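You operate a simulated robot arm through the tools that you are given. There is no shell and no other tool.

You run a simulated robot arm. Do the job below in one go: nothing can be reset, and whatever is moved stays where it is left.

Task
Burn in the grey pilot lamp at its printed volts, then eject it.
Fine: push it home in the socket with the knob at OFF; let the green bar fill; knob back to OFF before the eject button; don't blow it.

It is judged by the outcome, as a careful person would: the job done as asked, and still so three seconds after it is handed in. It fails if anything else is knocked over, pushed out of place, dropped, spilled or broken.

Robot
A 7-joint arm with a two-finger gripper, fixed in place. Base frame: the origin is at the foot of the arm, x ahead of it, y to its left, z up; the work surface is at about z = 0.8. Units: m, degrees, N and s.
With the tool pointing down near the work surface it reaches from about 0.3 to 0.74 m from the base axis. Its first joint turns from -166.0 to 166.0 degrees. Payload 2.94 kg.
The tool frame sits at the grasp point between the pads (the TCP): z along the fingers, y along the line on which they close. The tips reach 0.03 m beyond it. Largest opening 0.138 m; the body of the gripper starts 0.109 m behind the TCP.
Orientation is told as [roll, pitch, yaw] about the base's x, y, z axes, in that order, counted from this pose: with the fingers straight down and closing along the base's y, the tool's x points along the base's -x, its y along +y and its z along -z.

Tools
- The arm moves only by the tool move_arm. Its argument "increments" is a list of rows, each a list of 3 entries, a list of its own where there are three numbers: the shift along the tool's x, y, z in m, then the turn, a rotation vector about the tool's x, y, z in degrees, then the closure, from 0 (fully open) to 1 (shut). In form: [[[x, y, z], [wx, wy, wz], gripper], ...]. A call has 1 to 20 rows; each row shifts and turns the commanded pose from where the row before left it, along the tool's axes as they then stand. Each row takes 0.2 s and may step no farther than 0.05 m and 8.6 degrees from the row before; otherwise, or with a gripper value out of range, the whole call is refused. A pose out of reach is approached as far as the arm can. The call stops where the force on the tool passes 40 N (or 10 N more than at its start, if that is more) or the arm is blocked; 0.2 s more then pass. The fingers move at their own pace and stop on an object; they squeeze with about 20 N. The grip force told is the motor's: it shows also when the fingers shut on nothing. Time passes only in rows, and 0.2 s behind the last, so rows that do not move let the fingers close. It gives the time, the measured TCP pose, the force on the tool (base axes), the opening and the grip force at its end, in the units of the frame above (readings bear some noise), with the torque about the TCP (base axes, N m) and any sound that the robot's microphone picked up.
- Cameras (640 x 400 px; columns grow to the right, rows downward): "scene" is fixed at [0.2202, 0.4984, 1.5428]; the picture's right is [-0.82, -0.57, 0.00], its down [-0.33, 0.49, -0.81] and it looks along [0.46, -0.67, -0.59] (base axes); focal length 309 px, centre (320, 200). "wrist" rides on the gripper at [0.071, 0.019, -0.146] in the tool frame; the picture's right is [-0.26, 0.96, 0.00], its down [-0.85, -0.23, -0.48] and it looks along [-0.46, -0.13, 0.88] (tool axes); focal length 280 px, centre (320, 200). There is no depth. A picture from a camera that has moved, and an enlarged one, comes with that camera's place and axes in the base frame and with its lens.
- capture(camera): a new picture of that camera. It takes no simulated time.
- slide_trunk(by): slides the trunk up (or, below 0, down) by that many m; the arm rides with it, the base frame stays. It gives what a move gives, with no picture.
- inspect(camera, box): a new picture of the part [left, top, right, bottom] of that camera's present view, enlarged. It takes no simulated time.
- close_job(): hands the job in; it is judged then, once.

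Places have to be worked out from the pictures, the camera data and where the tool is seen. Open the gripper and draw the arm clear of the work before you hand the job in, unless the task says otherwise.

The tools are called after "Call:" as a command line: name --argument value ..., lists and objects as JSON in quotes. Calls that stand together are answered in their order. move_arm: Moves the arm, as the interface text tells. Its arguments: {"type":"object","properties":{"increments":{"type":"array","items":{"type":"array"}}},"required":["increments"]} The other tools are called the same way: slide_trunk (by) slides the trunk up or down; capture (camera) takes a picture; inspect (camera, box) takes an enlarged picture of a part of a camera's view; close_job () hands the job in.

At the start:

```text
time: 0.0
eef_pos: [0.5512, -0.1064, 1.1605]
ee_rot: [0.0, 0.0, 0.1]
contact_force: [1.0, 0.3, 0.9]
ft_torque: [-0.03, -0.03, -0.02]
grip_width: 0.138
grip_force: 0.0
trunk travel left (down, up): [-0.35, 0.104]
```

scene: 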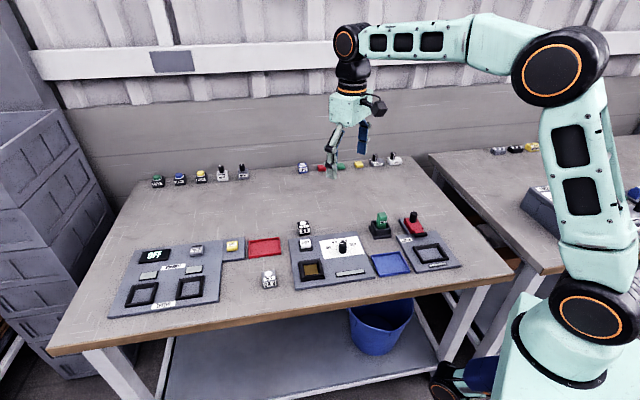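
wrist: 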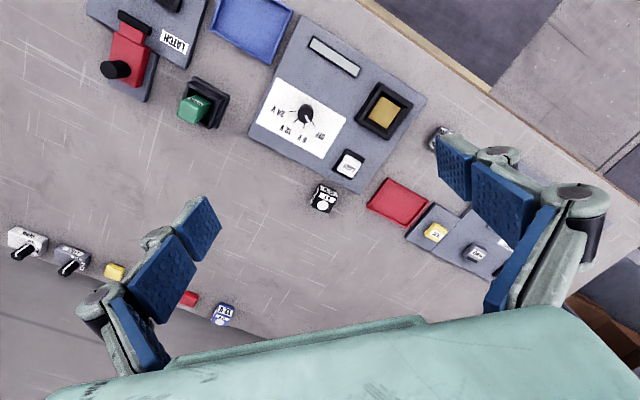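

The scene shows a panel with a knob, a gold socket, a light bar and an eject-like button, plus lamps around it. I'll zoom in to read the labels.

Call:
inspect --camera "scene" --box '[250, 190, 470, 310]'

Call:
inspect --camera "wrist" --box '[230, 50, 450, 220]'

Call:
inspect --camera "scene" --box '[100, 220, 300, 320]'

Call:
inspect --camera "scene" --box '[140, 140, 420, 200]'

Call:
inspect --camera "wrist" --box '[400, 110, 540, 280]'

Call:
inspect --camera "wrist" --box '[290, 170, 350, 220]'

```text
2.91 times, centred on (360, 250) of scene
camera zoom: at [0.2202, 0.4984, 1.5428], right [-0.82, -0.57, 0.0], down [-0.33, 0.49, -0.81], along [0.46, -0.67, -0.59], focal length 900 px, centre (204, 54)
```

zoom: 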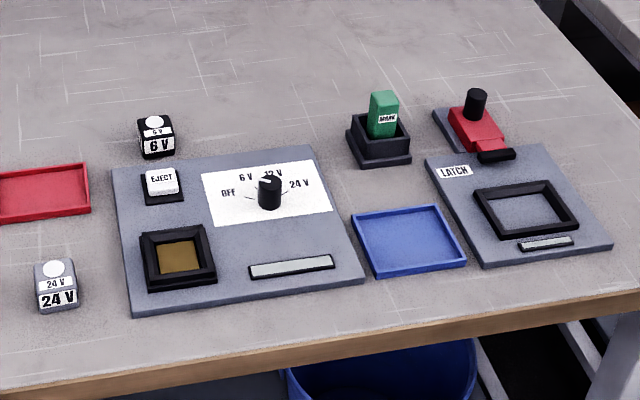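

```text
2.35 times, centred on (340, 135) of wrist
camera zoom: at [0.4792, -0.0862, 1.3065], right [0.26, 0.97, 0.0], down [0.85, -0.23, 0.48], along [0.46, -0.12, -0.88], focal length 660 px, centre (273, 353)
```

zoom: 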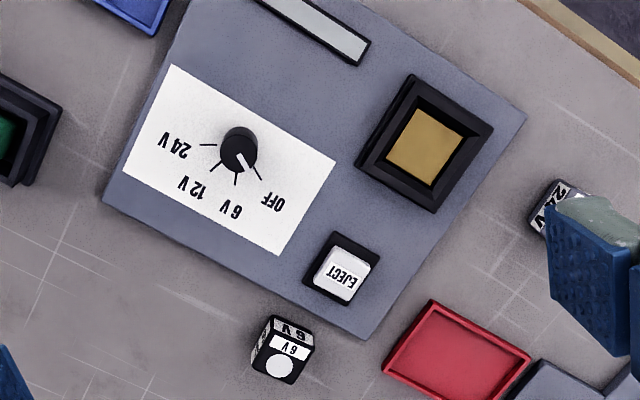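

```text
3.20 times, centred on (200, 270) of scene
camera zoom: at [0.2202, 0.4984, 1.5428], right [-0.82, -0.57, 0.0], down [-0.33, 0.49, -0.81], along [0.46, -0.67, -0.59], focal length 990 px, centre (704, -24)
```

zoom: 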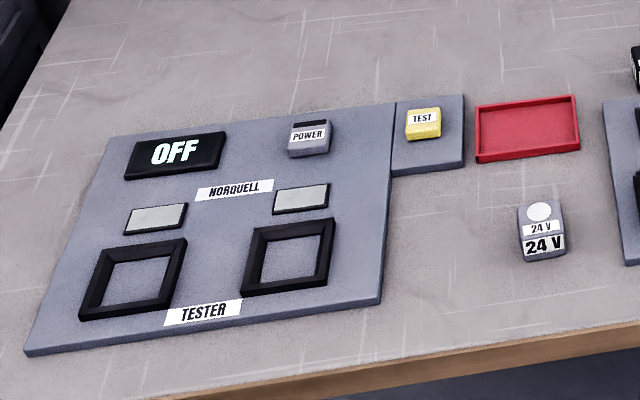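

```text
2.29 times, centred on (280, 170) of scene
camera zoom: at [0.2202, 0.4984, 1.5428], right [-0.82, -0.57, 0.0], down [-0.33, 0.49, -0.81], along [0.46, -0.67, -0.59], focal length 707 px, centre (411, 269)
```

zoom: 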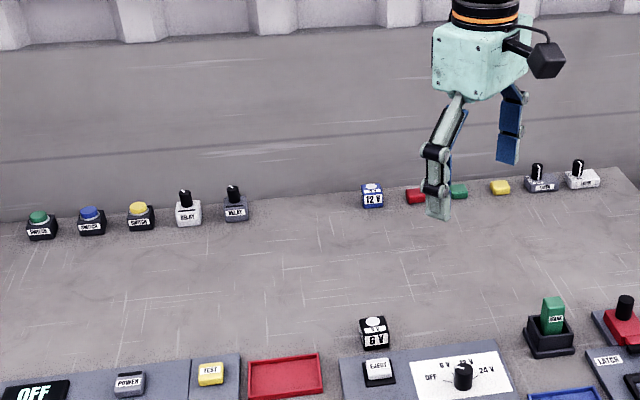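

```text
2.35 times, centred on (470, 195) of wrist
camera zoom: at [0.4792, -0.0862, 1.3065], right [0.26, 0.97, 0.0], down [0.85, -0.23, 0.48], along [0.46, -0.12, -0.88], focal length 660 px, centre (-33, 212)
```

zoom: 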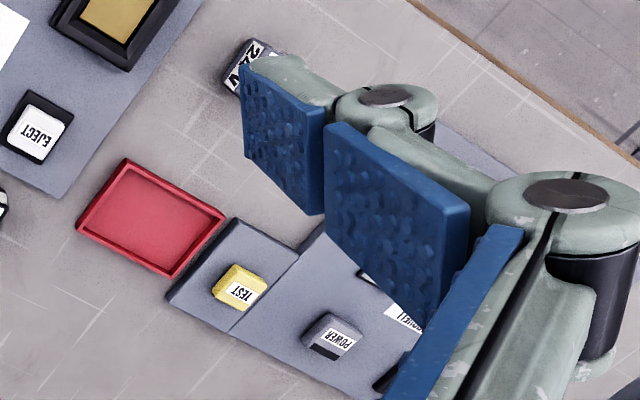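

```text
8.00 times, centred on (320, 195) of wrist
camera zoom: at [0.4792, -0.0862, 1.3065], right [0.26, 0.97, 0.0], down [0.85, -0.23, 0.48], along [0.46, -0.12, -0.88], focal length 2243 px, centre (320, 240)
```

zoom: 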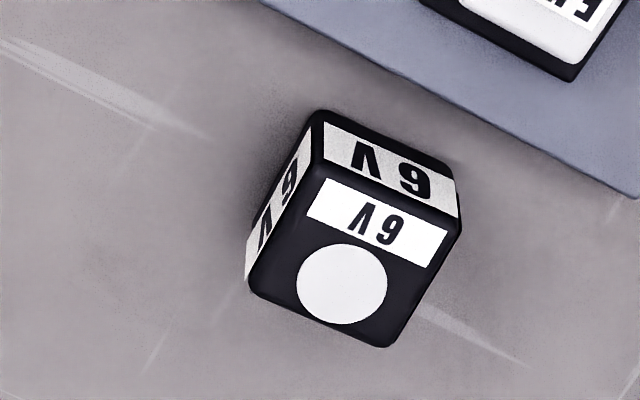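

The grey lamp is printed 24 V and stands near (0.675, 0.087). The socket is near (0.60, -0.01), and the knob is at OFF. I'll move higher over that area for more accurate wrist views.

Call:
move_arm --increments '[[[-0.014, 0.032, 0.02], [0, 0, 0], 0], [[-0.014, 0.032, 0.02], [0, 0, 0], 0], [[-0.014, 0.032, 0.02], [0, 0, 0], 0], [[-0.014, 0.032, 0.02], [0, 0, 0], 0], [[-0.014, 0.032, 0.02], [0, 0, 0], 0], [[0, 0, 0], [0, 0, 0], 0], [[0, 0, 0], [0, 0, 0], 0]]'

Call:
capture --camera "wrist"

```text
time: 1.6
eef_pos: [0.618, 0.0532, 1.0613]
ee_rot: [0.0, -0.1, 0.0]
contact_force: [0.1, -0.4, 0.5]
ft_torque: [0.03, 0.04, 0.01]
grip_width: 0.1378
grip_force: 0.0
trunk travel left (down, up): [-0.35, 0.104]
```

```text
taken
camera wrist: at [0.5469, 0.073, 1.206], right [0.26, 0.97, 0.0], down [0.85, -0.23, 0.48], along [0.46, -0.12, -0.88], focal length 280 px, centre (320, 200)
```

wrist: 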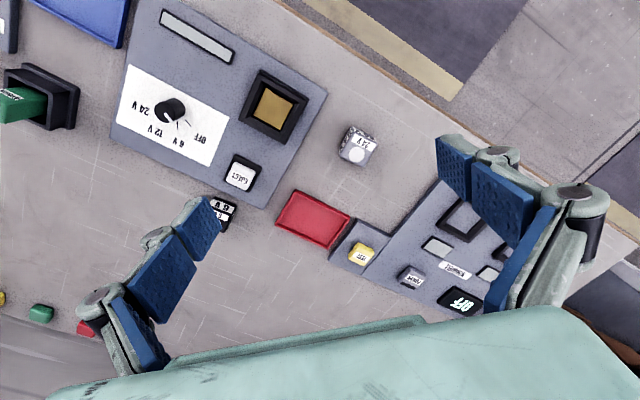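

The panel looks turned about 45° from the base axes. I'll zoom in on the lamp, the socket and the knob to get their angles.

Call:
inspect --camera "wrist" --box '[320, 110, 400, 180]'

Call:
inspect --camera "wrist" --box '[100, 40, 340, 210]'

```text
5.71 times, centred on (360, 145) of wrist
camera zoom: at [0.5469, 0.073, 1.206], right [0.26, 0.97, 0.0], down [0.85, -0.23, 0.48], along [0.46, -0.12, -0.88], focal length 1602 px, centre (91, 514)
```

zoom: 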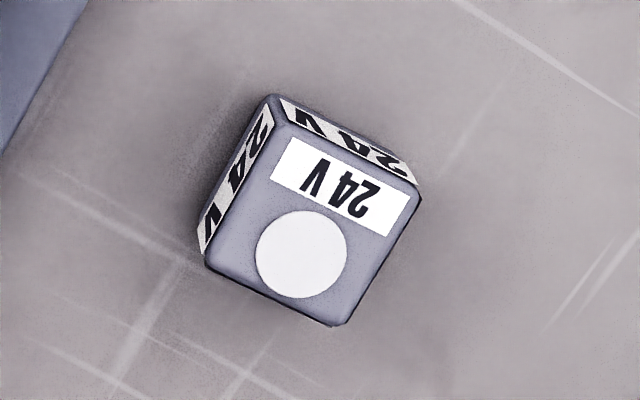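

```text
2.35 times, centred on (220, 125) of wrist
camera zoom: at [0.5469, 0.073, 1.206], right [0.26, 0.97, 0.0], down [0.85, -0.23, 0.48], along [0.46, -0.12, -0.88], focal length 660 px, centre (555, 376)
```

zoom: 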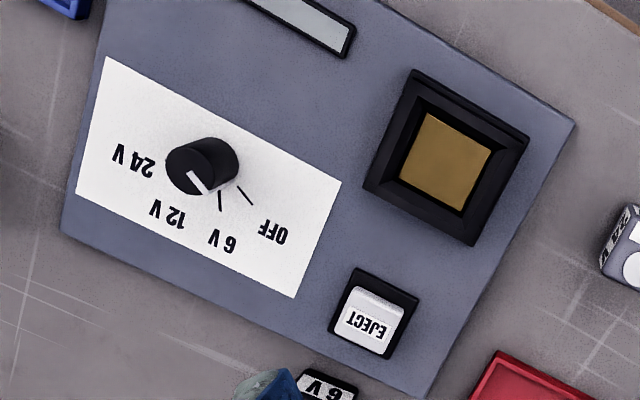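

The lamp measures about 0.037 m, centred near (0.680, 0.092) with sides at about 48°. The socket is centred near (0.5986, -0.004) with sides at about 45°. I'll go above the lamp, turn to yaw -42° and look closer.

Call:
move_arm --increments '[[[-0.021, 0.013, 0.03], [0, 0, 0], 0], [[-0.021, 0.013, 0.03], [0, 0, 0], 0], [[-0.021, 0.013, 0.03], [0, 0, 0], 0], [[0, 0, 0], [0, 0, 8.4], 0], [[0, 0, 0], [0, 0, 8.4], 0], [[0, 0, 0], [0, 0, 8.4], 0], [[0, 0, 0], [0, 0, 8.4], 0], [[0, 0, 0], [0, 0, 8.4], 0], [[0, 0, 0], [0, 0, 0], 0], [[0, 0, 0], [0, 0, 0], 0]]'

Call:
capture --camera "wrist"

```text
time: 3.8
eef_pos: [0.6834, 0.0933, 0.971]
ee_rot: [-0.1, 0.0, -41.9]
contact_force: [0.9, 0.4, -0.6]
ft_torque: [0.02, 0.0, -0.03]
grip_width: 0.138
grip_force: 0.0
trunk travel left (down, up): [-0.35, 0.104]
```

```text
taken
camera wrist: at [0.6431, 0.1554, 1.1166], right [0.84, 0.54, 0.0], down [0.48, -0.74, 0.48], along [0.26, -0.4, -0.88], focal length 280 px, centre (320, 200)
```

wrist: 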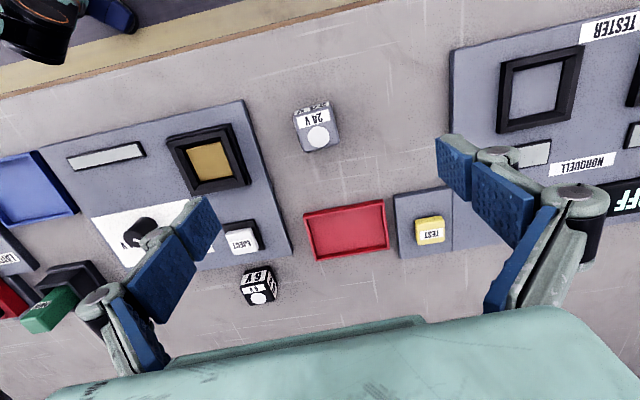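

The lamp now lies almost straight below the TCP. I'll zoom in to refine its offset and angle.

Call:
inspect --camera "wrist" --box '[280, 90, 360, 160]'

Call:
inspect --camera "wrist" --box '[150, 110, 270, 200]'

```text
5.71 times, centred on (320, 125) of wrist
camera zoom: at [0.6431, 0.1554, 1.1166], right [0.84, 0.54, 0.0], down [0.48, -0.74, 0.48], along [0.26, -0.4, -0.88], focal length 1602 px, centre (320, 629)
```

zoom: 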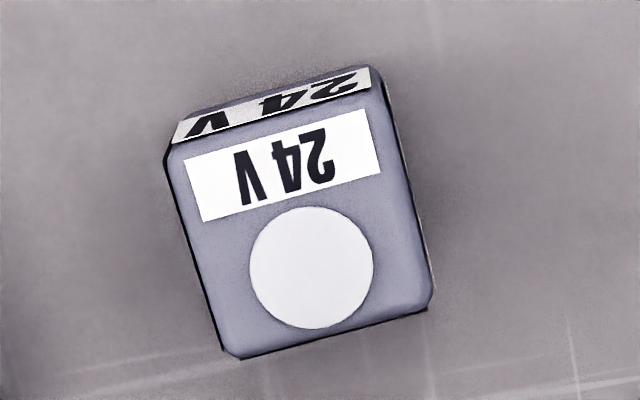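

```text
4.44 times, centred on (210, 155) of wrist
camera zoom: at [0.6431, 0.1554, 1.1166], right [0.84, 0.54, 0.0], down [0.48, -0.74, 0.48], along [0.26, -0.4, -0.88], focal length 1246 px, centre (809, 400)
```

zoom: 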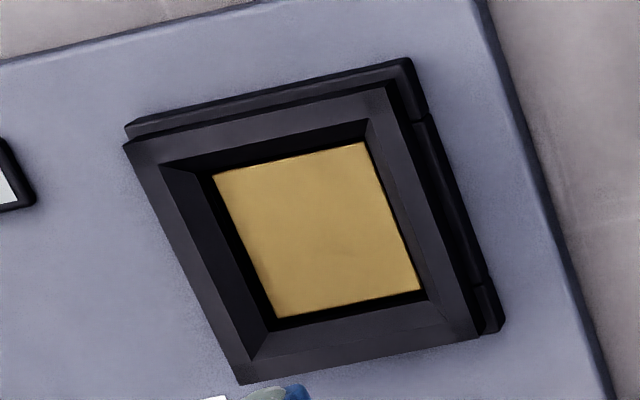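

The refined lamp centre is (0.680, 0.0927), sides at 47°, top near z = 0.837. The socket centre is (0.601, -0.005), sides at 45°, with its rim near 0.83 and the gold plate near 0.823. I'll centre over the lamp, half close the fingers and descend so the tips overlap about 14 mm of it.

Call:
move_arm --increments '[[[0.0021, -0.0027, 0.0], [0, 0, 1.1], 0.45], [[0, 0, 0.03], [0, 0, 0], 0.45], [[0, 0, 0.03], [0, 0, 0], 0.45], [[0, 0, 0.03], [0, 0, 0], 0.45], [[0, 0, 0], [0, 0, 0], 0.45], [[0, 0, 0], [0, 0, 0], 0.45]]'

Call:
capture --camera "wrist"

Call:
capture --camera "scene"

```text
time: 5.2
eef_pos: [0.6802, 0.0941, 0.8802]
ee_rot: [0.0, 0.0, -43.0]
contact_force: [0.4, -0.1, -0.4]
ft_torque: [0.03, -0.03, -0.02]
grip_width: 0.0757
grip_force: 0.1
trunk travel left (down, up): [-0.35, 0.104]
```

```text
taken
camera wrist: at [0.64, 0.1576, 1.0256], right [0.85, 0.53, 0.0], down [0.46, -0.75, 0.48], along [0.25, -0.4, -0.88], focal length 280 px, centre (320, 200)
```

wrist: 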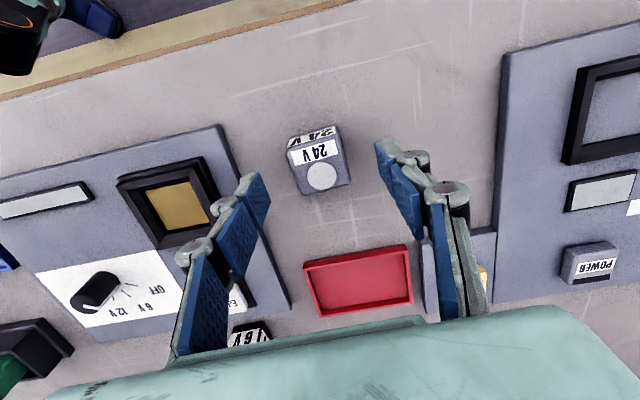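

```text
taken
```

scene: 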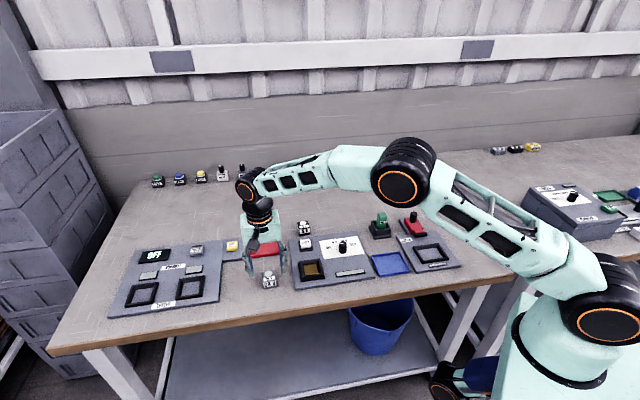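

The fingers straddle the lamp with their closing line matching its sides. I'll lower to z = 0.853 and close.

Call:
move_arm --increments '[[[0, 0, 0.014], [0, 0, 0], 0.45], [[0, 0, 0.013], [0, 0, 0], 0.45], [[0, 0, 0], [0, 0, 0], 0.45], [[0, 0, 0], [0, 0, 0], 0.6], [[0, 0, 0], [0, 0, 0], 0.7], [[0, 0, 0], [0, 0, 0], 0.8], [[0, 0, 0], [0, 0, 0], 0.9], [[0, 0, 0], [0, 0, 0], 0.9], [[0, 0, 0], [0, 0, 0], 0.9]]'

Call:
capture --camera "wrist"

```text
time: 7.2
eef_pos: [0.6805, 0.0943, 0.8545]
ee_rot: [0.0, 0.0, -43.1]
contact_force: [-0.7, -0.5, 0.1]
ft_torque: [0.01, -0.01, -0.02]
grip_width: 0.0392
grip_force: 19.4
trunk travel left (down, up): [-0.35, 0.104]
```

```text
taken
camera wrist: at [0.6404, 0.1565, 0.9993], right [0.85, 0.53, 0.0], down [0.46, -0.75, 0.48], along [0.25, -0.4, -0.88], focal length 280 px, centre (320, 200)
```

wrist: 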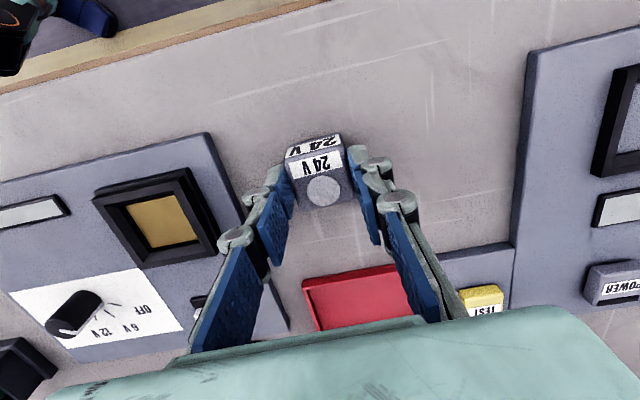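

The fingers hold the lamp at 0.039 m with 19 N. I'll zoom in to see how it sits between the pads before lifting.

Call:
inspect --camera "wrist" --box '[260, 120, 390, 230]'

Call:
inspect --camera "scene" --box '[230, 220, 310, 300]'

```text
3.64 times, centred on (325, 175) of wrist
camera zoom: at [0.6404, 0.1565, 0.9993], right [0.85, 0.53, 0.0], down [0.46, -0.75, 0.48], along [0.25, -0.4, -0.88], focal length 1020 px, centre (302, 291)
```

zoom: 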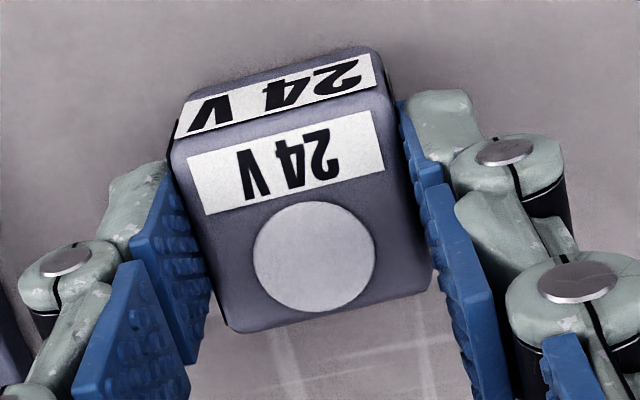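

```text
5.00 times, centred on (270, 260) of scene
camera zoom: at [0.2202, 0.4984, 1.5428], right [-0.82, -0.57, 0.0], down [-0.33, 0.49, -0.81], along [0.46, -0.67, -0.59], focal length 1547 px, centre (570, -100)
```

zoom: 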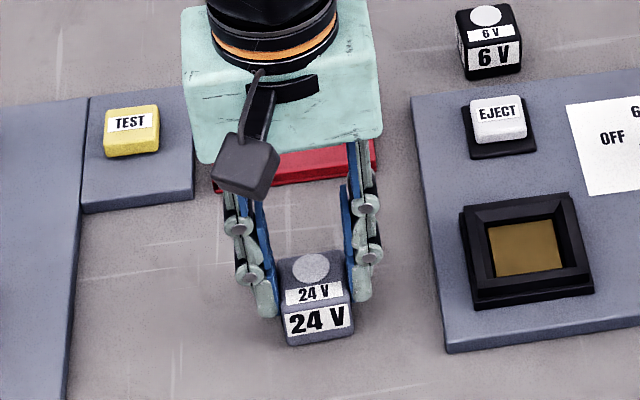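

The lamp is gripped squarely, within 2–3 mm of the TCP. Before lifting, I'll take a close measurement of the socket from this nearer camera position.

Call:
inspect --camera "wrist" --box '[80, 150, 240, 280]'

Call:
move_arm --increments '[[[0, 0, -0.02], [0, 0, 0], 0.9], [[0, 0, -0.04], [0, 0, 0], 0.9], [[0, -0.035, -0.0], [0, 0, 0], 0.9], [[0, 0, 0], [0, 0, 0], 0.9], [[0, 0, 0], [0, 0, 0], 0.9]]'

Call:
capture --camera "wrist"

Call:
inspect --camera "wrist" --box '[120, 110, 280, 240]'

```text
3.08 times, centred on (160, 215) of wrist
camera zoom: at [0.6404, 0.1565, 0.9993], right [0.85, 0.53, 0.0], down [0.46, -0.75, 0.48], along [0.25, -0.4, -0.88], focal length 863 px, centre (812, 154)
```

zoom: 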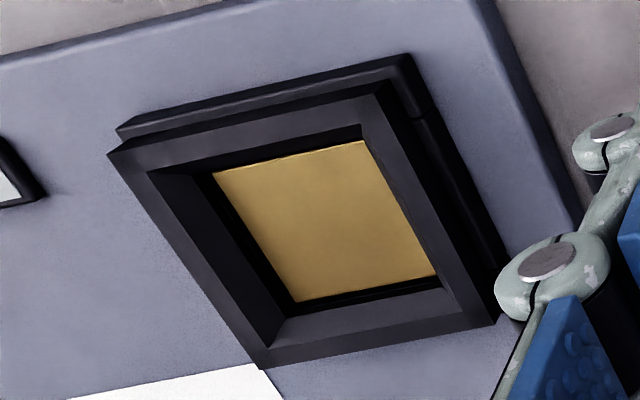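

```text
time: 8.4
eef_pos: [0.6545, 0.0685, 0.9141]
ee_rot: [0.1, 0.1, -42.9]
contact_force: [0.6, 0.1, -0.3]
ft_torque: [0.02, 0.01, -0.02]
grip_width: 0.0137
grip_force: 0.0
trunk travel left (down, up): [-0.35, 0.104]
```

```text
taken
camera wrist: at [0.6159, 0.1309, 1.0592], right [0.85, 0.53, 0.0], down [0.46, -0.75, 0.48], along [0.25, -0.4, -0.88], focal length 280 px, centre (320, 200)
```

wrist: 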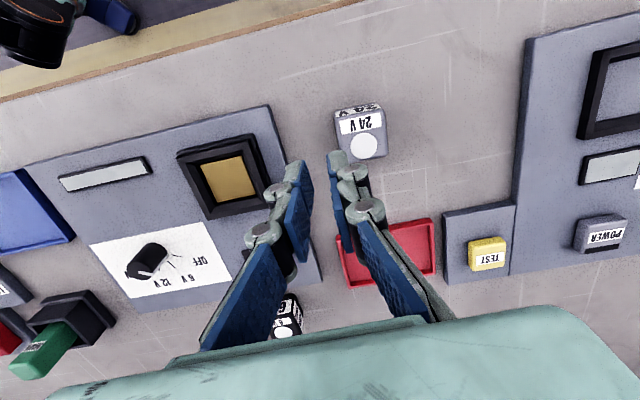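

```text
3.08 times, centred on (200, 175) of wrist
camera zoom: at [0.6159, 0.1309, 1.0592], right [0.85, 0.53, 0.0], down [0.46, -0.75, 0.48], along [0.25, -0.4, -0.88], focal length 863 px, centre (689, 277)
```

zoom: 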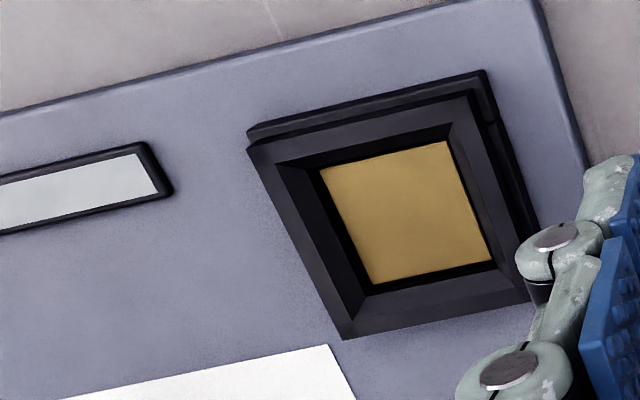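

The lamp slipped out on the lift because the grip on its rounded top edge was too shallow. It seems to be still standing upright where it was, so I'll look closely before regripping deeper.

Call:
inspect --camera "wrist" --box '[315, 90, 415, 170]'

Call:
inspect --camera "scene" --box '[230, 220, 310, 300]'

```text
5.00 times, centred on (365, 130) of wrist
camera zoom: at [0.6159, 0.1309, 1.0592], right [0.85, 0.53, 0.0], down [0.46, -0.75, 0.48], along [0.25, -0.4, -0.88], focal length 1402 px, centre (95, 550)
```

zoom: 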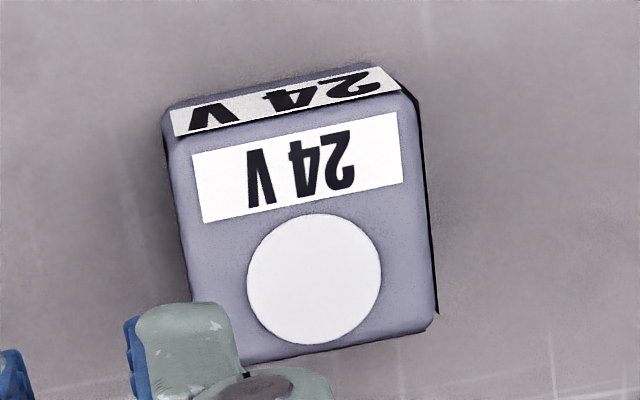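

```text
5.00 times, centred on (270, 260) of scene
camera zoom: at [0.2202, 0.4984, 1.5428], right [-0.82, -0.57, 0.0], down [-0.33, 0.49, -0.81], along [0.46, -0.67, -0.59], focal length 1547 px, centre (570, -100)
```

zoom: 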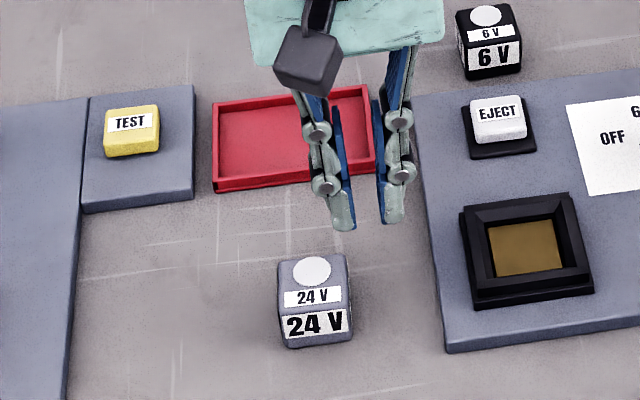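

The lamp is only about 0.03 m tall, with its top near z = 0.83. It is still upright at about (0.6805, 0.094), now turned to about 45°. I'll reopen, go back over it and turn to yaw -45°, then grip deeper with TCP z near 0.841.

Call:
move_arm --increments '[[[0, 0, 0], [0, 0, 2.0], 0.45], [[0, 0, 0], [0, 0, 0], 0.45], [[0, 0, 0], [0, 0, 0], 0.45], [[-0.001, 0.018, 0], [0, 0, 0], 0.45], [[-0.0013, 0.0178, 0], [0, 0, 0], 0.45], [[0, 0, 0.03], [0, 0, 0], 0.45], [[0, 0, 0.02], [0, 0, 0], 0.45], [[0, 0, 0.023], [0, 0, 0], 0.45], [[0, 0, 0], [0, 0, 0], 0.45], [[0, 0, 0], [0, 0, 0], 0.45]]'

Call:
inspect --camera "wrist" --box '[240, 100, 400, 230]'

```text
time: 10.6
eef_pos: [0.6845, 0.089, 0.842]
ee_rot: [0.1, 0.0, -45.0]
contact_force: [-0.2, 0.5, 0.5]
ft_torque: [-0.02, -0.01, 0.01]
grip_width: 0.0757
grip_force: 0.0
trunk travel left (down, up): [-0.35, 0.104]
```

```text
3.08 times, centred on (320, 165) of wrist
camera zoom: at [0.6471, 0.1538, 0.9869], right [0.87, 0.5, 0.0], down [0.44, -0.76, 0.48], along [0.24, -0.41, -0.88], focal length 863 px, centre (320, 308)
```

zoom: 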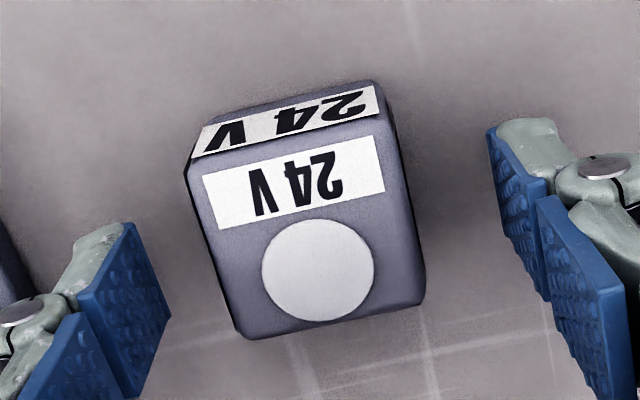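

The lamp sits about 5 mm toward tool +x from the TCP and is centred along the closing line. I'll shift to it and close.

Call:
move_arm --increments '[[[0.0048, -0.0005, 0], [0, 0, 0], 0.45], [[0, 0, 0], [0, 0, 0], 0.45], [[0, 0, 0], [0, 0, 0], 0.6], [[0, 0, 0], [0, 0, 0], 0.7], [[0, 0, 0], [0, 0, 0], 0.85], [[0, 0, 0], [0, 0, 0], 0.95], [[0, 0, 0], [0, 0, 0], 0.95], [[0, 0, 0], [0, 0, 0], 0.95]]'

Call:
inspect --camera "wrist" --box '[240, 100, 400, 230]'

```text
time: 12.4
eef_pos: [0.6802, 0.0928, 0.8411]
ee_rot: [-0.1, 0.0, -45.0]
contact_force: [0.0, 0.3, 0.8]
ft_torque: [0.01, -0.02, 0.0]
grip_width: 0.0391
grip_force: 19.8
trunk travel left (down, up): [-0.35, 0.104]
```

```text
3.08 times, centred on (320, 165) of wrist
camera zoom: at [0.6428, 0.1571, 0.9868], right [0.87, 0.5, 0.0], down [0.44, -0.76, 0.48], along [0.24, -0.41, -0.88], focal length 863 px, centre (320, 308)
```

zoom: 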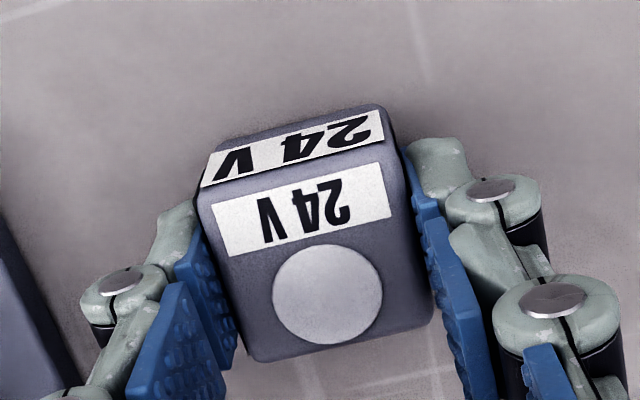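

The lamp is gripped 15+ mm deep, with its centre about 1.5 mm toward tool -x from the TCP. I'll lift it and check that it stays in the grip.

Call:
move_arm --increments '[[[0, 0, -0.005], [0, 0, 0], 0.95], [[0, 0, -0.01], [0, 0, 0], 0.95], [[0, 0, -0.02], [0, 0, 0], 0.95], [[0, 0, -0.02], [0, 0, 0], 0.95], [[0, 0, 0], [0, 0, 0], 0.95], [[0, 0, 0], [0, 0, 0], 0.95]]'

Call:
capture --camera "wrist"

```text
time: 13.8
eef_pos: [0.6796, 0.0938, 0.8955]
ee_rot: [0.0, 0.1, -45.0]
contact_force: [-0.1, -0.3, -0.5]
ft_torque: [-0.01, -0.02, 0.0]
grip_width: 0.039
grip_force: 20.4
trunk travel left (down, up): [-0.35, 0.104]
```

```text
taken
camera wrist: at [0.6416, 0.1584, 1.0417], right [0.87, 0.5, 0.0], down [0.44, -0.76, 0.48], along [0.24, -0.41, -0.88], focal length 280 px, centre (320, 200)
```

wrist: 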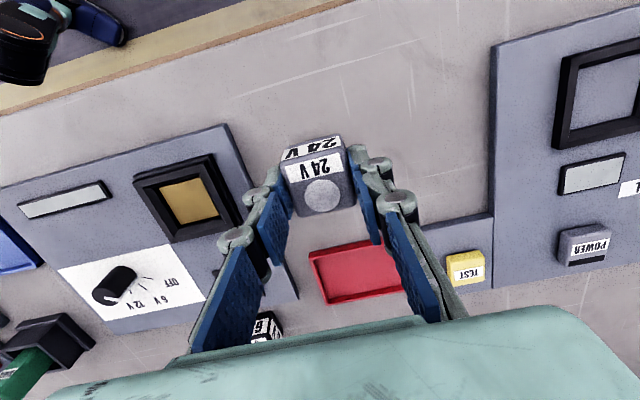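

The lamp lifted cleanly at 0.039 m with a 20 N grip. I'll carry it over the socket at this height and check the alignment.

Call:
move_arm --increments '[[[-0.003, -0.0313, 0], [0, 0, 0], 0.95], [[-0.003, -0.0313, 0], [0, 0, 0], 0.95], [[-0.003, -0.0313, 0], [0, 0, 0], 0.95], [[-0.0032, -0.0315, 0], [0, 0, 0], 0.95], [[0, 0, 0], [0, 0, 0], 0.95], [[0, 0, 0], [0, 0, 0], 0.95], [[0, 0, 0], [0, 0, 0], 0.95]]'

Call:
inspect --camera "wrist" --box '[220, 80, 420, 240]'

Call:
inspect --camera "scene" --box '[260, 210, 370, 300]'

```text
time: 15.4
eef_pos: [0.5993, -0.0027, 0.8978]
ee_rot: [0.0, 0.0, -45.1]
contact_force: [-0.2, 0.3, -1.3]
ft_torque: [-0.01, 0.01, -0.04]
grip_width: 0.0391
grip_force: 20.3
trunk travel left (down, up): [-0.35, 0.104]
```

```text
2.50 times, centred on (320, 160) of wrist
camera zoom: at [0.5618, 0.0612, 1.0425], right [0.87, 0.5, 0.0], down [0.44, -0.76, 0.48], along [0.24, -0.41, -0.88], focal length 701 px, centre (320, 300)
```

zoom: 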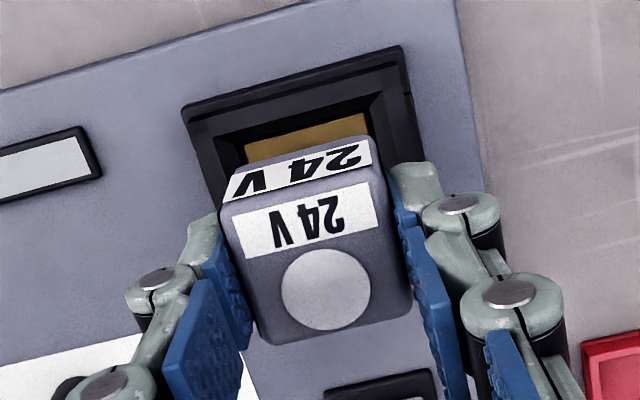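

```text
4.44 times, centred on (315, 255) of scene
camera zoom: at [0.2202, 0.4984, 1.5428], right [-0.82, -0.57, 0.0], down [-0.33, 0.49, -0.81], along [0.46, -0.67, -0.59], focal length 1375 px, centre (342, -44)
```

zoom: 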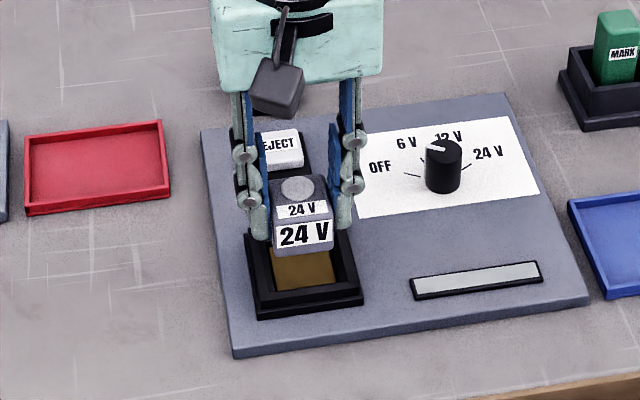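

The lamp is over the socket with matching angle. From the gold plate's visible edge I need about 2 mm more toward tool -x and 1 mm toward -y. I'll shift and lower to just above the rim, then check again.

Call:
move_arm --increments '[[[-0.002, -0.0009, 0], [0, 0, 0], 0.95], [[0, 0, 0.011], [0, 0, 0], 0.95], [[0, 0, 0.01], [0, 0, 0], 0.95], [[0, 0, 0], [0, 0, 0], 0.95], [[0, 0, 0], [0, 0, 0], 0.95]]'

Call:
inspect --camera "wrist" --box '[220, 80, 420, 240]'

Call:
inspect --camera "scene" --box '[280, 225, 350, 290]'

```text
time: 16.6
eef_pos: [0.6015, -0.0058, 0.875]
ee_rot: [0.0, 0.1, -44.9]
contact_force: [0.6, -0.6, -0.4]
ft_torque: [0.0, 0.01, 0.0]
grip_width: 0.0392
grip_force: 19.9
trunk travel left (down, up): [-0.35, 0.104]
```

```text
2.50 times, centred on (320, 160) of wrist
camera zoom: at [0.563, 0.059, 1.0201], right [0.87, 0.5, 0.0], down [0.44, -0.76, 0.48], along [0.24, -0.41, -0.88], focal length 701 px, centre (320, 300)
```

zoom: 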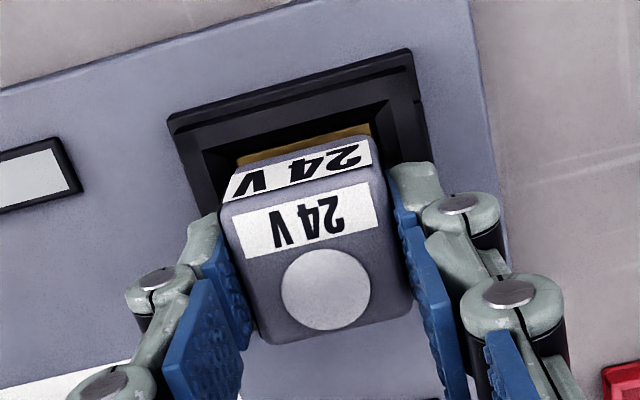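

```text
6.15 times, centred on (315, 258) of scene
camera zoom: at [0.2202, 0.4984, 1.5428], right [-0.82, -0.57, 0.0], down [-0.33, 0.49, -0.81], along [0.46, -0.67, -0.59], focal length 1904 px, centre (351, -154)
```

zoom: 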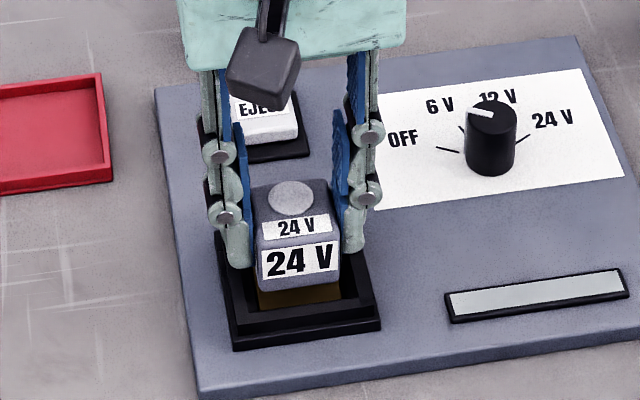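

The residual error is about 1 mm. I'll correct it and lower in small steps until the lamp meets the gold plate.

Call:
move_arm --increments '[[[-0.001, -0.0005, 0.0], [0, 0, 0], 0.95], [[0, 0, 0.003], [0, 0, 0], 0.95], [[0, 0, 0.003], [0, 0, 0], 0.95], [[0, 0, 0.003], [0, 0, 0], 0.95], [[0, 0, 0], [0, 0, 0], 0.95], [[0, 0, 0], [0, 0, 0], 0.95]]'

Call:
inspect --camera "wrist" --box '[220, 80, 420, 240]'

Call:
inspect --camera "scene" --box '[280, 225, 350, 290]'

```text
time: 18.0
eef_pos: [0.6008, -0.006, 0.8642]
ee_rot: [0.0, 0.0, -45.1]
contact_force: [-0.4, 0.2, -1.2]
ft_torque: [0.05, -0.02, 0.0]
grip_width: 0.0393
grip_force: 20.0
trunk travel left (down, up): [-0.35, 0.104]
```

```text
2.50 times, centred on (320, 160) of wrist
camera zoom: at [0.5635, 0.0579, 1.0112], right [0.87, 0.5, 0.0], down [0.44, -0.76, 0.48], along [0.24, -0.41, -0.88], focal length 701 px, centre (320, 300)
```

zoom: 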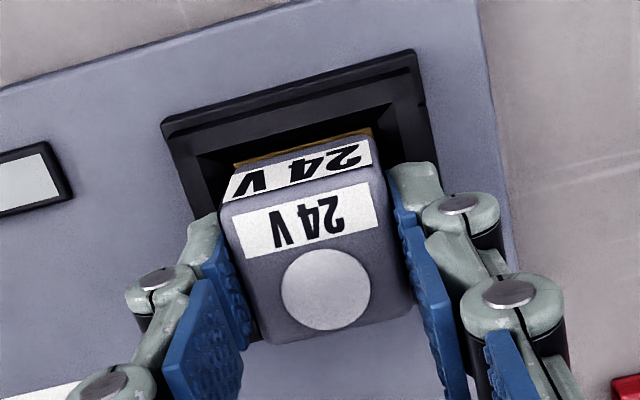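

```text
6.15 times, centred on (315, 258) of scene
camera zoom: at [0.2202, 0.4984, 1.5428], right [-0.82, -0.57, 0.0], down [-0.33, 0.49, -0.81], along [0.46, -0.67, -0.59], focal length 1904 px, centre (351, -154)
```

zoom: 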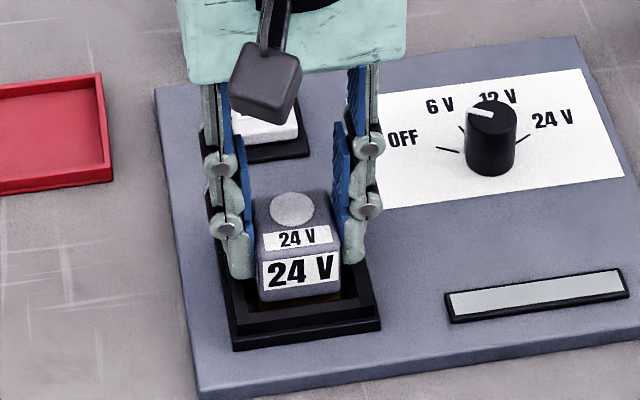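

The gold strip lines up with the lamp sides and there is no contact yet. I'll continue down in 2 mm steps.

Call:
move_arm --increments '[[[0, 0, 0.002], [0, 0, 0], 0.95], [[0, 0, 0.002], [0, 0, 0], 0.95], [[0, 0, 0], [0, 0, 0], 0.95], [[0, 0, 0], [0, 0, 0], 0.95]]'

Call:
inspect --camera "wrist" --box '[220, 80, 420, 240]'

Call:
inspect --camera "scene" --box '[280, 225, 350, 290]'

```text
time: 19.0
eef_pos: [0.601, -0.0056, 0.8611]
ee_rot: [-0.1, 0.0, -45.1]
contact_force: [-0.2, 0.0, -1.2]
ft_torque: [-0.03, 0.01, 0.0]
grip_width: 0.0391
grip_force: 20.3
trunk travel left (down, up): [-0.35, 0.104]
```

```text
2.50 times, centred on (320, 160) of wrist
camera zoom: at [0.5635, 0.0581, 1.0071], right [0.87, 0.5, 0.0], down [0.44, -0.76, 0.48], along [0.24, -0.41, -0.88], focal length 701 px, centre (320, 300)
```

zoom: 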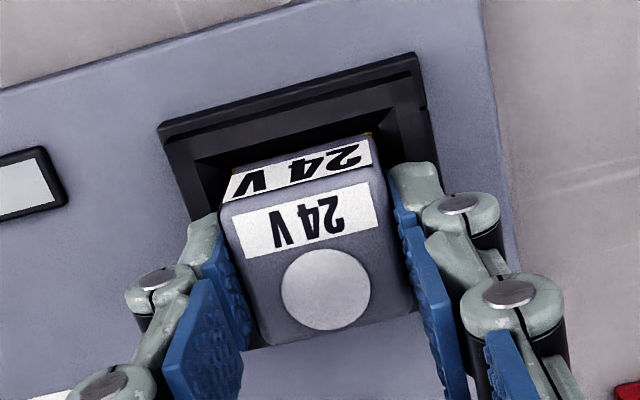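

```text
6.15 times, centred on (315, 258) of scene
camera zoom: at [0.2202, 0.4984, 1.5428], right [-0.82, -0.57, 0.0], down [-0.33, 0.49, -0.81], along [0.46, -0.67, -0.59], focal length 1904 px, centre (351, -154)
```

zoom: 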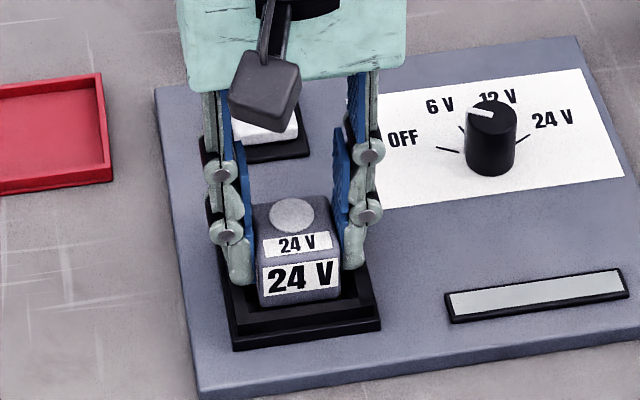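

There is still no contact force and the lamp is entering the recess. I'll continue another few millimetres.

Call:
move_arm --increments '[[[0, 0, 0.0015], [0, 0, 0], 0.95], [[0, 0, 0.0015], [0, 0, 0], 0.95], [[0, 0, 0], [0, 0, 0], 0.95]]'

Call:
inspect --camera "wrist" --box '[220, 80, 420, 240]'

Call:
inspect --camera "scene" --box '[280, 225, 350, 290]'

```text
time: 19.8
eef_pos: [0.6003, -0.0079, 0.8581]
ee_rot: [0.0, 0.1, -45.1]
contact_force: [-0.7, 0.8, -0.9]
ft_torque: [0.01, -0.03, 0.01]
grip_width: 0.0393
grip_force: 19.6
trunk travel left (down, up): [-0.35, 0.104]
```

```text
2.50 times, centred on (320, 160) of wrist
camera zoom: at [0.5635, 0.0573, 1.0041], right [0.87, 0.5, 0.0], down [0.44, -0.76, 0.48], along [0.24, -0.41, -0.88], focal length 701 px, centre (320, 300)
```

zoom: 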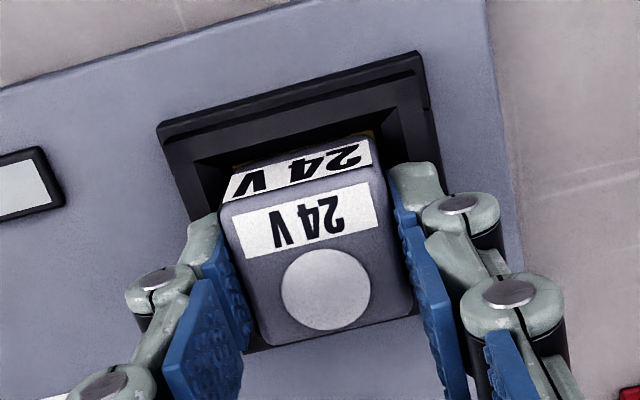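

```text
6.15 times, centred on (315, 258) of scene
camera zoom: at [0.2202, 0.4984, 1.5428], right [-0.82, -0.57, 0.0], down [-0.33, 0.49, -0.81], along [0.46, -0.67, -0.59], focal length 1904 px, centre (351, -154)
```

zoom: 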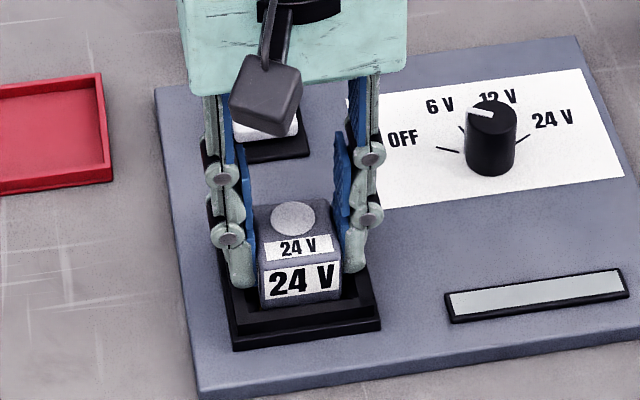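

Force is still near zero, so I'll keep lowering in small steps and watch for contact.

Call:
move_arm --increments '[[[0, 0, 0.0015], [0, 0, 0], 0.95], [[0, 0, 0.0015], [0, 0, 0], 0.95], [[0, 0, 0], [0, 0, 0], 0.95]]'

Call:
inspect --camera "wrist" --box '[220, 80, 420, 240]'

Call:
inspect --camera "scene" --box '[280, 225, 350, 290]'

```text
time: 20.6
eef_pos: [0.601, -0.0064, 0.8577]
ee_rot: [0.1, -0.2, -45.0]
contact_force: [0.3, 0.4, 15.5]
ft_torque: [-0.08, 0.22, -0.03]
grip_width: 0.0392
grip_force: 20.4
trunk travel left (down, up): [-0.35, 0.104]
```

```text
2.50 times, centred on (320, 160) of wrist
camera zoom: at [0.5627, 0.0573, 1.0032], right [0.87, 0.5, 0.0], down [0.43, -0.76, 0.48], along [0.24, -0.41, -0.88], focal length 701 px, centre (320, 300)
```

zoom: 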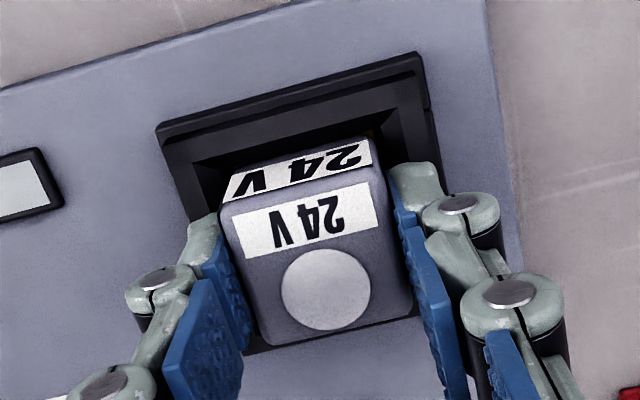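

```text
6.15 times, centred on (315, 258) of scene
camera zoom: at [0.2202, 0.4984, 1.5428], right [-0.82, -0.57, 0.0], down [-0.33, 0.49, -0.81], along [0.46, -0.67, -0.59], focal length 1904 px, centre (351, -154)
```

zoom: 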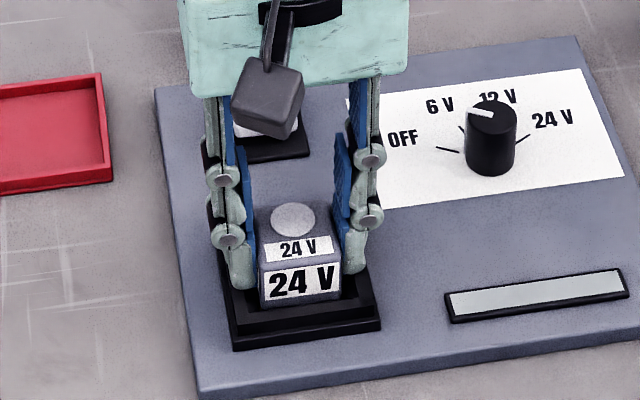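

There is 15 N of upward force with the TCP at z = 0.8577, so the lamp has met the plate or the tips have met the rim. I'll ease off the press, open slightly, raise and look at how it sits.

Call:
move_arm --increments '[[[0, 0, -0.0015], [0, 0, 0], 0.95], [[0, 0, 0], [0, 0, 0], 0.7], [[0, 0, 0], [0, 0, 0], 0.66], [[0, 0, 0], [0, 0, 0], 0.62], [[0, 0, -0.01], [0, 0, 0], 0.62], [[0, 0, -0.02], [0, 0, 0], 0.62], [[0, 0, -0.03], [0, 0, 0], 0.62], [[0, 0, 0], [0, 0, 0], 0.62], [[0, 0, 0], [0, 0, 0], 0.62]]'

Call:
inspect --camera "wrist" --box '[220, 60, 420, 220]'

Call:
inspect --camera "scene" --box '[280, 225, 350, 290]'

Call:
capture --camera "wrist"

```text
time: 22.6
eef_pos: [0.6027, -0.006, 0.9173]
ee_rot: [0.0, 0.0, -45.0]
contact_force: [-0.2, -0.1, 0.7]
ft_torque: [0.02, -0.02, -0.05]
grip_width: 0.0522
grip_force: 0.1
trunk travel left (down, up): [-0.35, 0.104]
```

```text
2.50 times, centred on (320, 140) of wrist
camera zoom: at [0.5646, 0.0582, 1.0625], right [0.87, 0.5, 0.0], down [0.44, -0.76, 0.48], along [0.24, -0.41, -0.88], focal length 701 px, centre (320, 350)
```

zoom: 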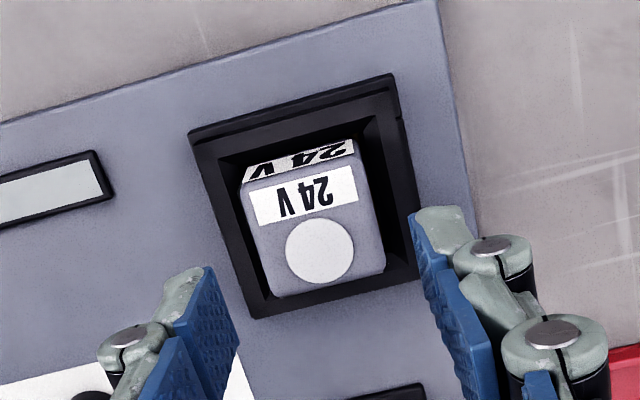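

```text
6.15 times, centred on (315, 258) of scene
camera zoom: at [0.2202, 0.4984, 1.5428], right [-0.82, -0.57, 0.0], down [-0.33, 0.49, -0.81], along [0.46, -0.67, -0.59], focal length 1904 px, centre (351, -154)
```

zoom: 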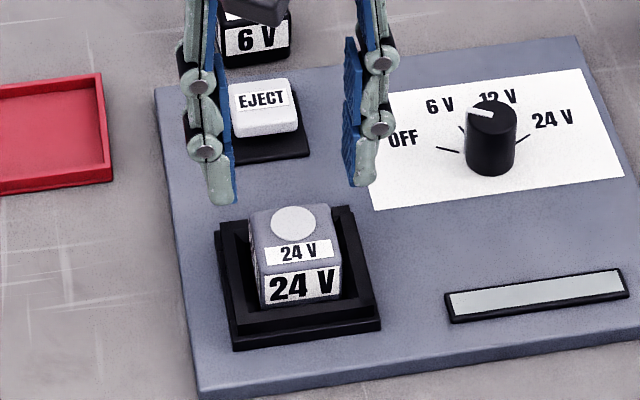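

```text
taken
camera wrist: at [0.5646, 0.0582, 1.0625], right [0.87, 0.5, 0.0], down [0.44, -0.76, 0.48], along [0.24, -0.41, -0.88], focal length 280 px, centre (320, 200)
```

wrist: 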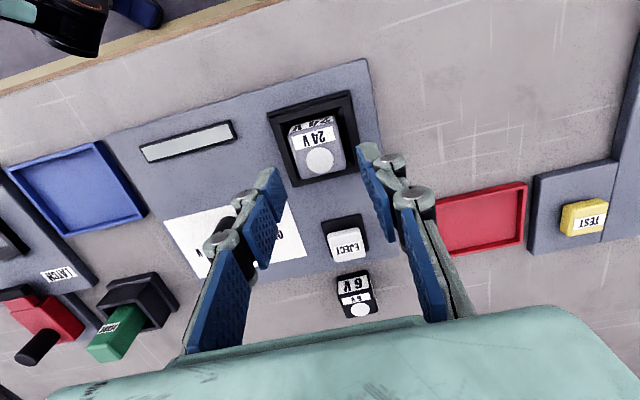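

The lamp is square and centred in the recess but still high. I'll shut the fingers, centre over it and press straight down gently to push it home.

Call:
move_arm --increments '[[[0.001, -0.0015, 0], [0, 0, 0], 1], [[0, 0, 0], [0, 0, 0], 1], [[0, 0, 0], [0, 0, 0], 1], [[0, 0, 0.02], [0, 0, 0], 1], [[0, 0, 0.015], [0, 0, 0], 1], [[0, 0, 0.002], [0, 0, 0], 1], [[0, 0, 0.002], [0, 0, 0], 1], [[0, 0, 0.002], [0, 0, 0], 1], [[0, 0, 0], [0, 0, 0], 1]]'

Call:
inspect --camera "scene" --box '[280, 225, 350, 290]'

Call:
inspect --camera "wrist" --box '[220, 80, 420, 240]'

```text
time: 24.6
eef_pos: [0.5992, -0.0071, 0.8756]
ee_rot: [0.0, 0.0, -45.0]
contact_force: [-0.3, -0.3, 1.1]
ft_torque: [0.0, 0.04, -0.01]
grip_width: 0.0059
grip_force: 20.3
trunk travel left (down, up): [-0.35, 0.104]
```

```text
6.15 times, centred on (315, 258) of scene
camera zoom: at [0.2202, 0.4984, 1.5428], right [-0.82, -0.57, 0.0], down [-0.33, 0.49, -0.81], along [0.46, -0.67, -0.59], focal length 1904 px, centre (351, -154)
```

zoom: 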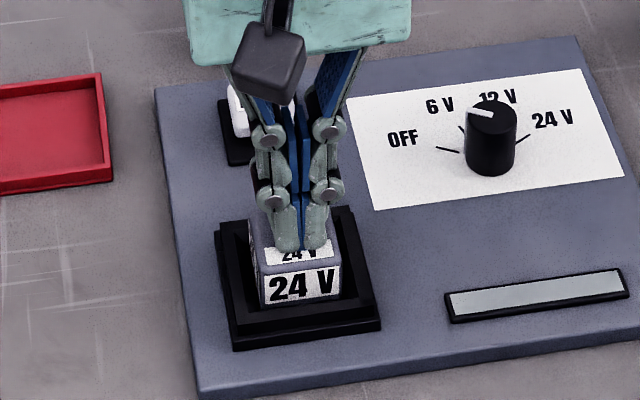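

```text
2.50 times, centred on (320, 160) of wrist
camera zoom: at [0.5619, 0.0567, 1.0218], right [0.87, 0.5, 0.0], down [0.44, -0.76, 0.48], along [0.24, -0.41, -0.88], focal length 701 px, centre (320, 300)
```

zoom: 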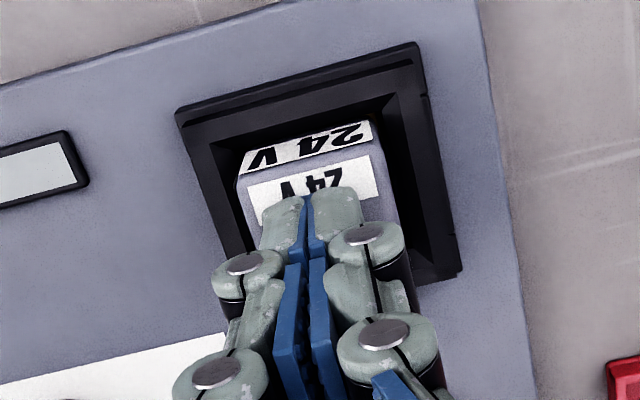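

The shut fingertips are about level with the lamp's top and near its centre. I'll keep pressing in 1.5 mm steps.

Call:
move_arm --increments '[[[0, 0, 0.0015], [0, 0, 0], 1], [[0, 0, 0.0015], [0, 0, 0], 1], [[0, 0, 0.0015], [0, 0, 0], 1], [[0, 0, 0], [0, 0, 0], 1]]'

Call:
inspect --camera "scene" --box '[280, 225, 350, 290]'

```text
time: 25.6
eef_pos: [0.5991, -0.0073, 0.8743]
ee_rot: [0.3, -0.3, -45.0]
contact_force: [2.2, 0.5, 23.0]
ft_torque: [0.01, -0.04, 0.03]
grip_width: 0.0057
grip_force: 20.1
trunk travel left (down, up): [-0.35, 0.104]
```

```text
6.15 times, centred on (315, 258) of scene
camera zoom: at [0.2202, 0.4984, 1.5428], right [-0.82, -0.57, 0.0], down [-0.33, 0.49, -0.81], along [0.46, -0.67, -0.59], focal length 1904 px, centre (351, -154)
```

zoom: 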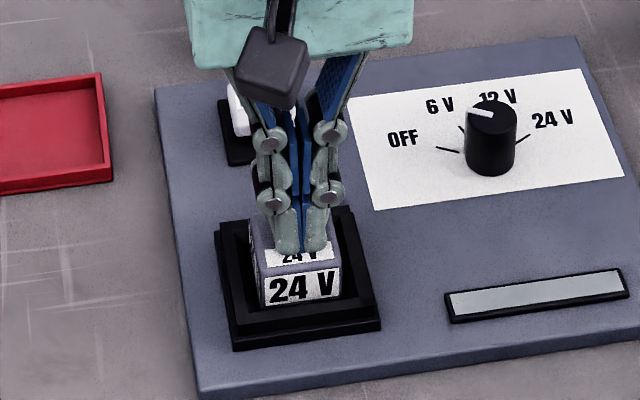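

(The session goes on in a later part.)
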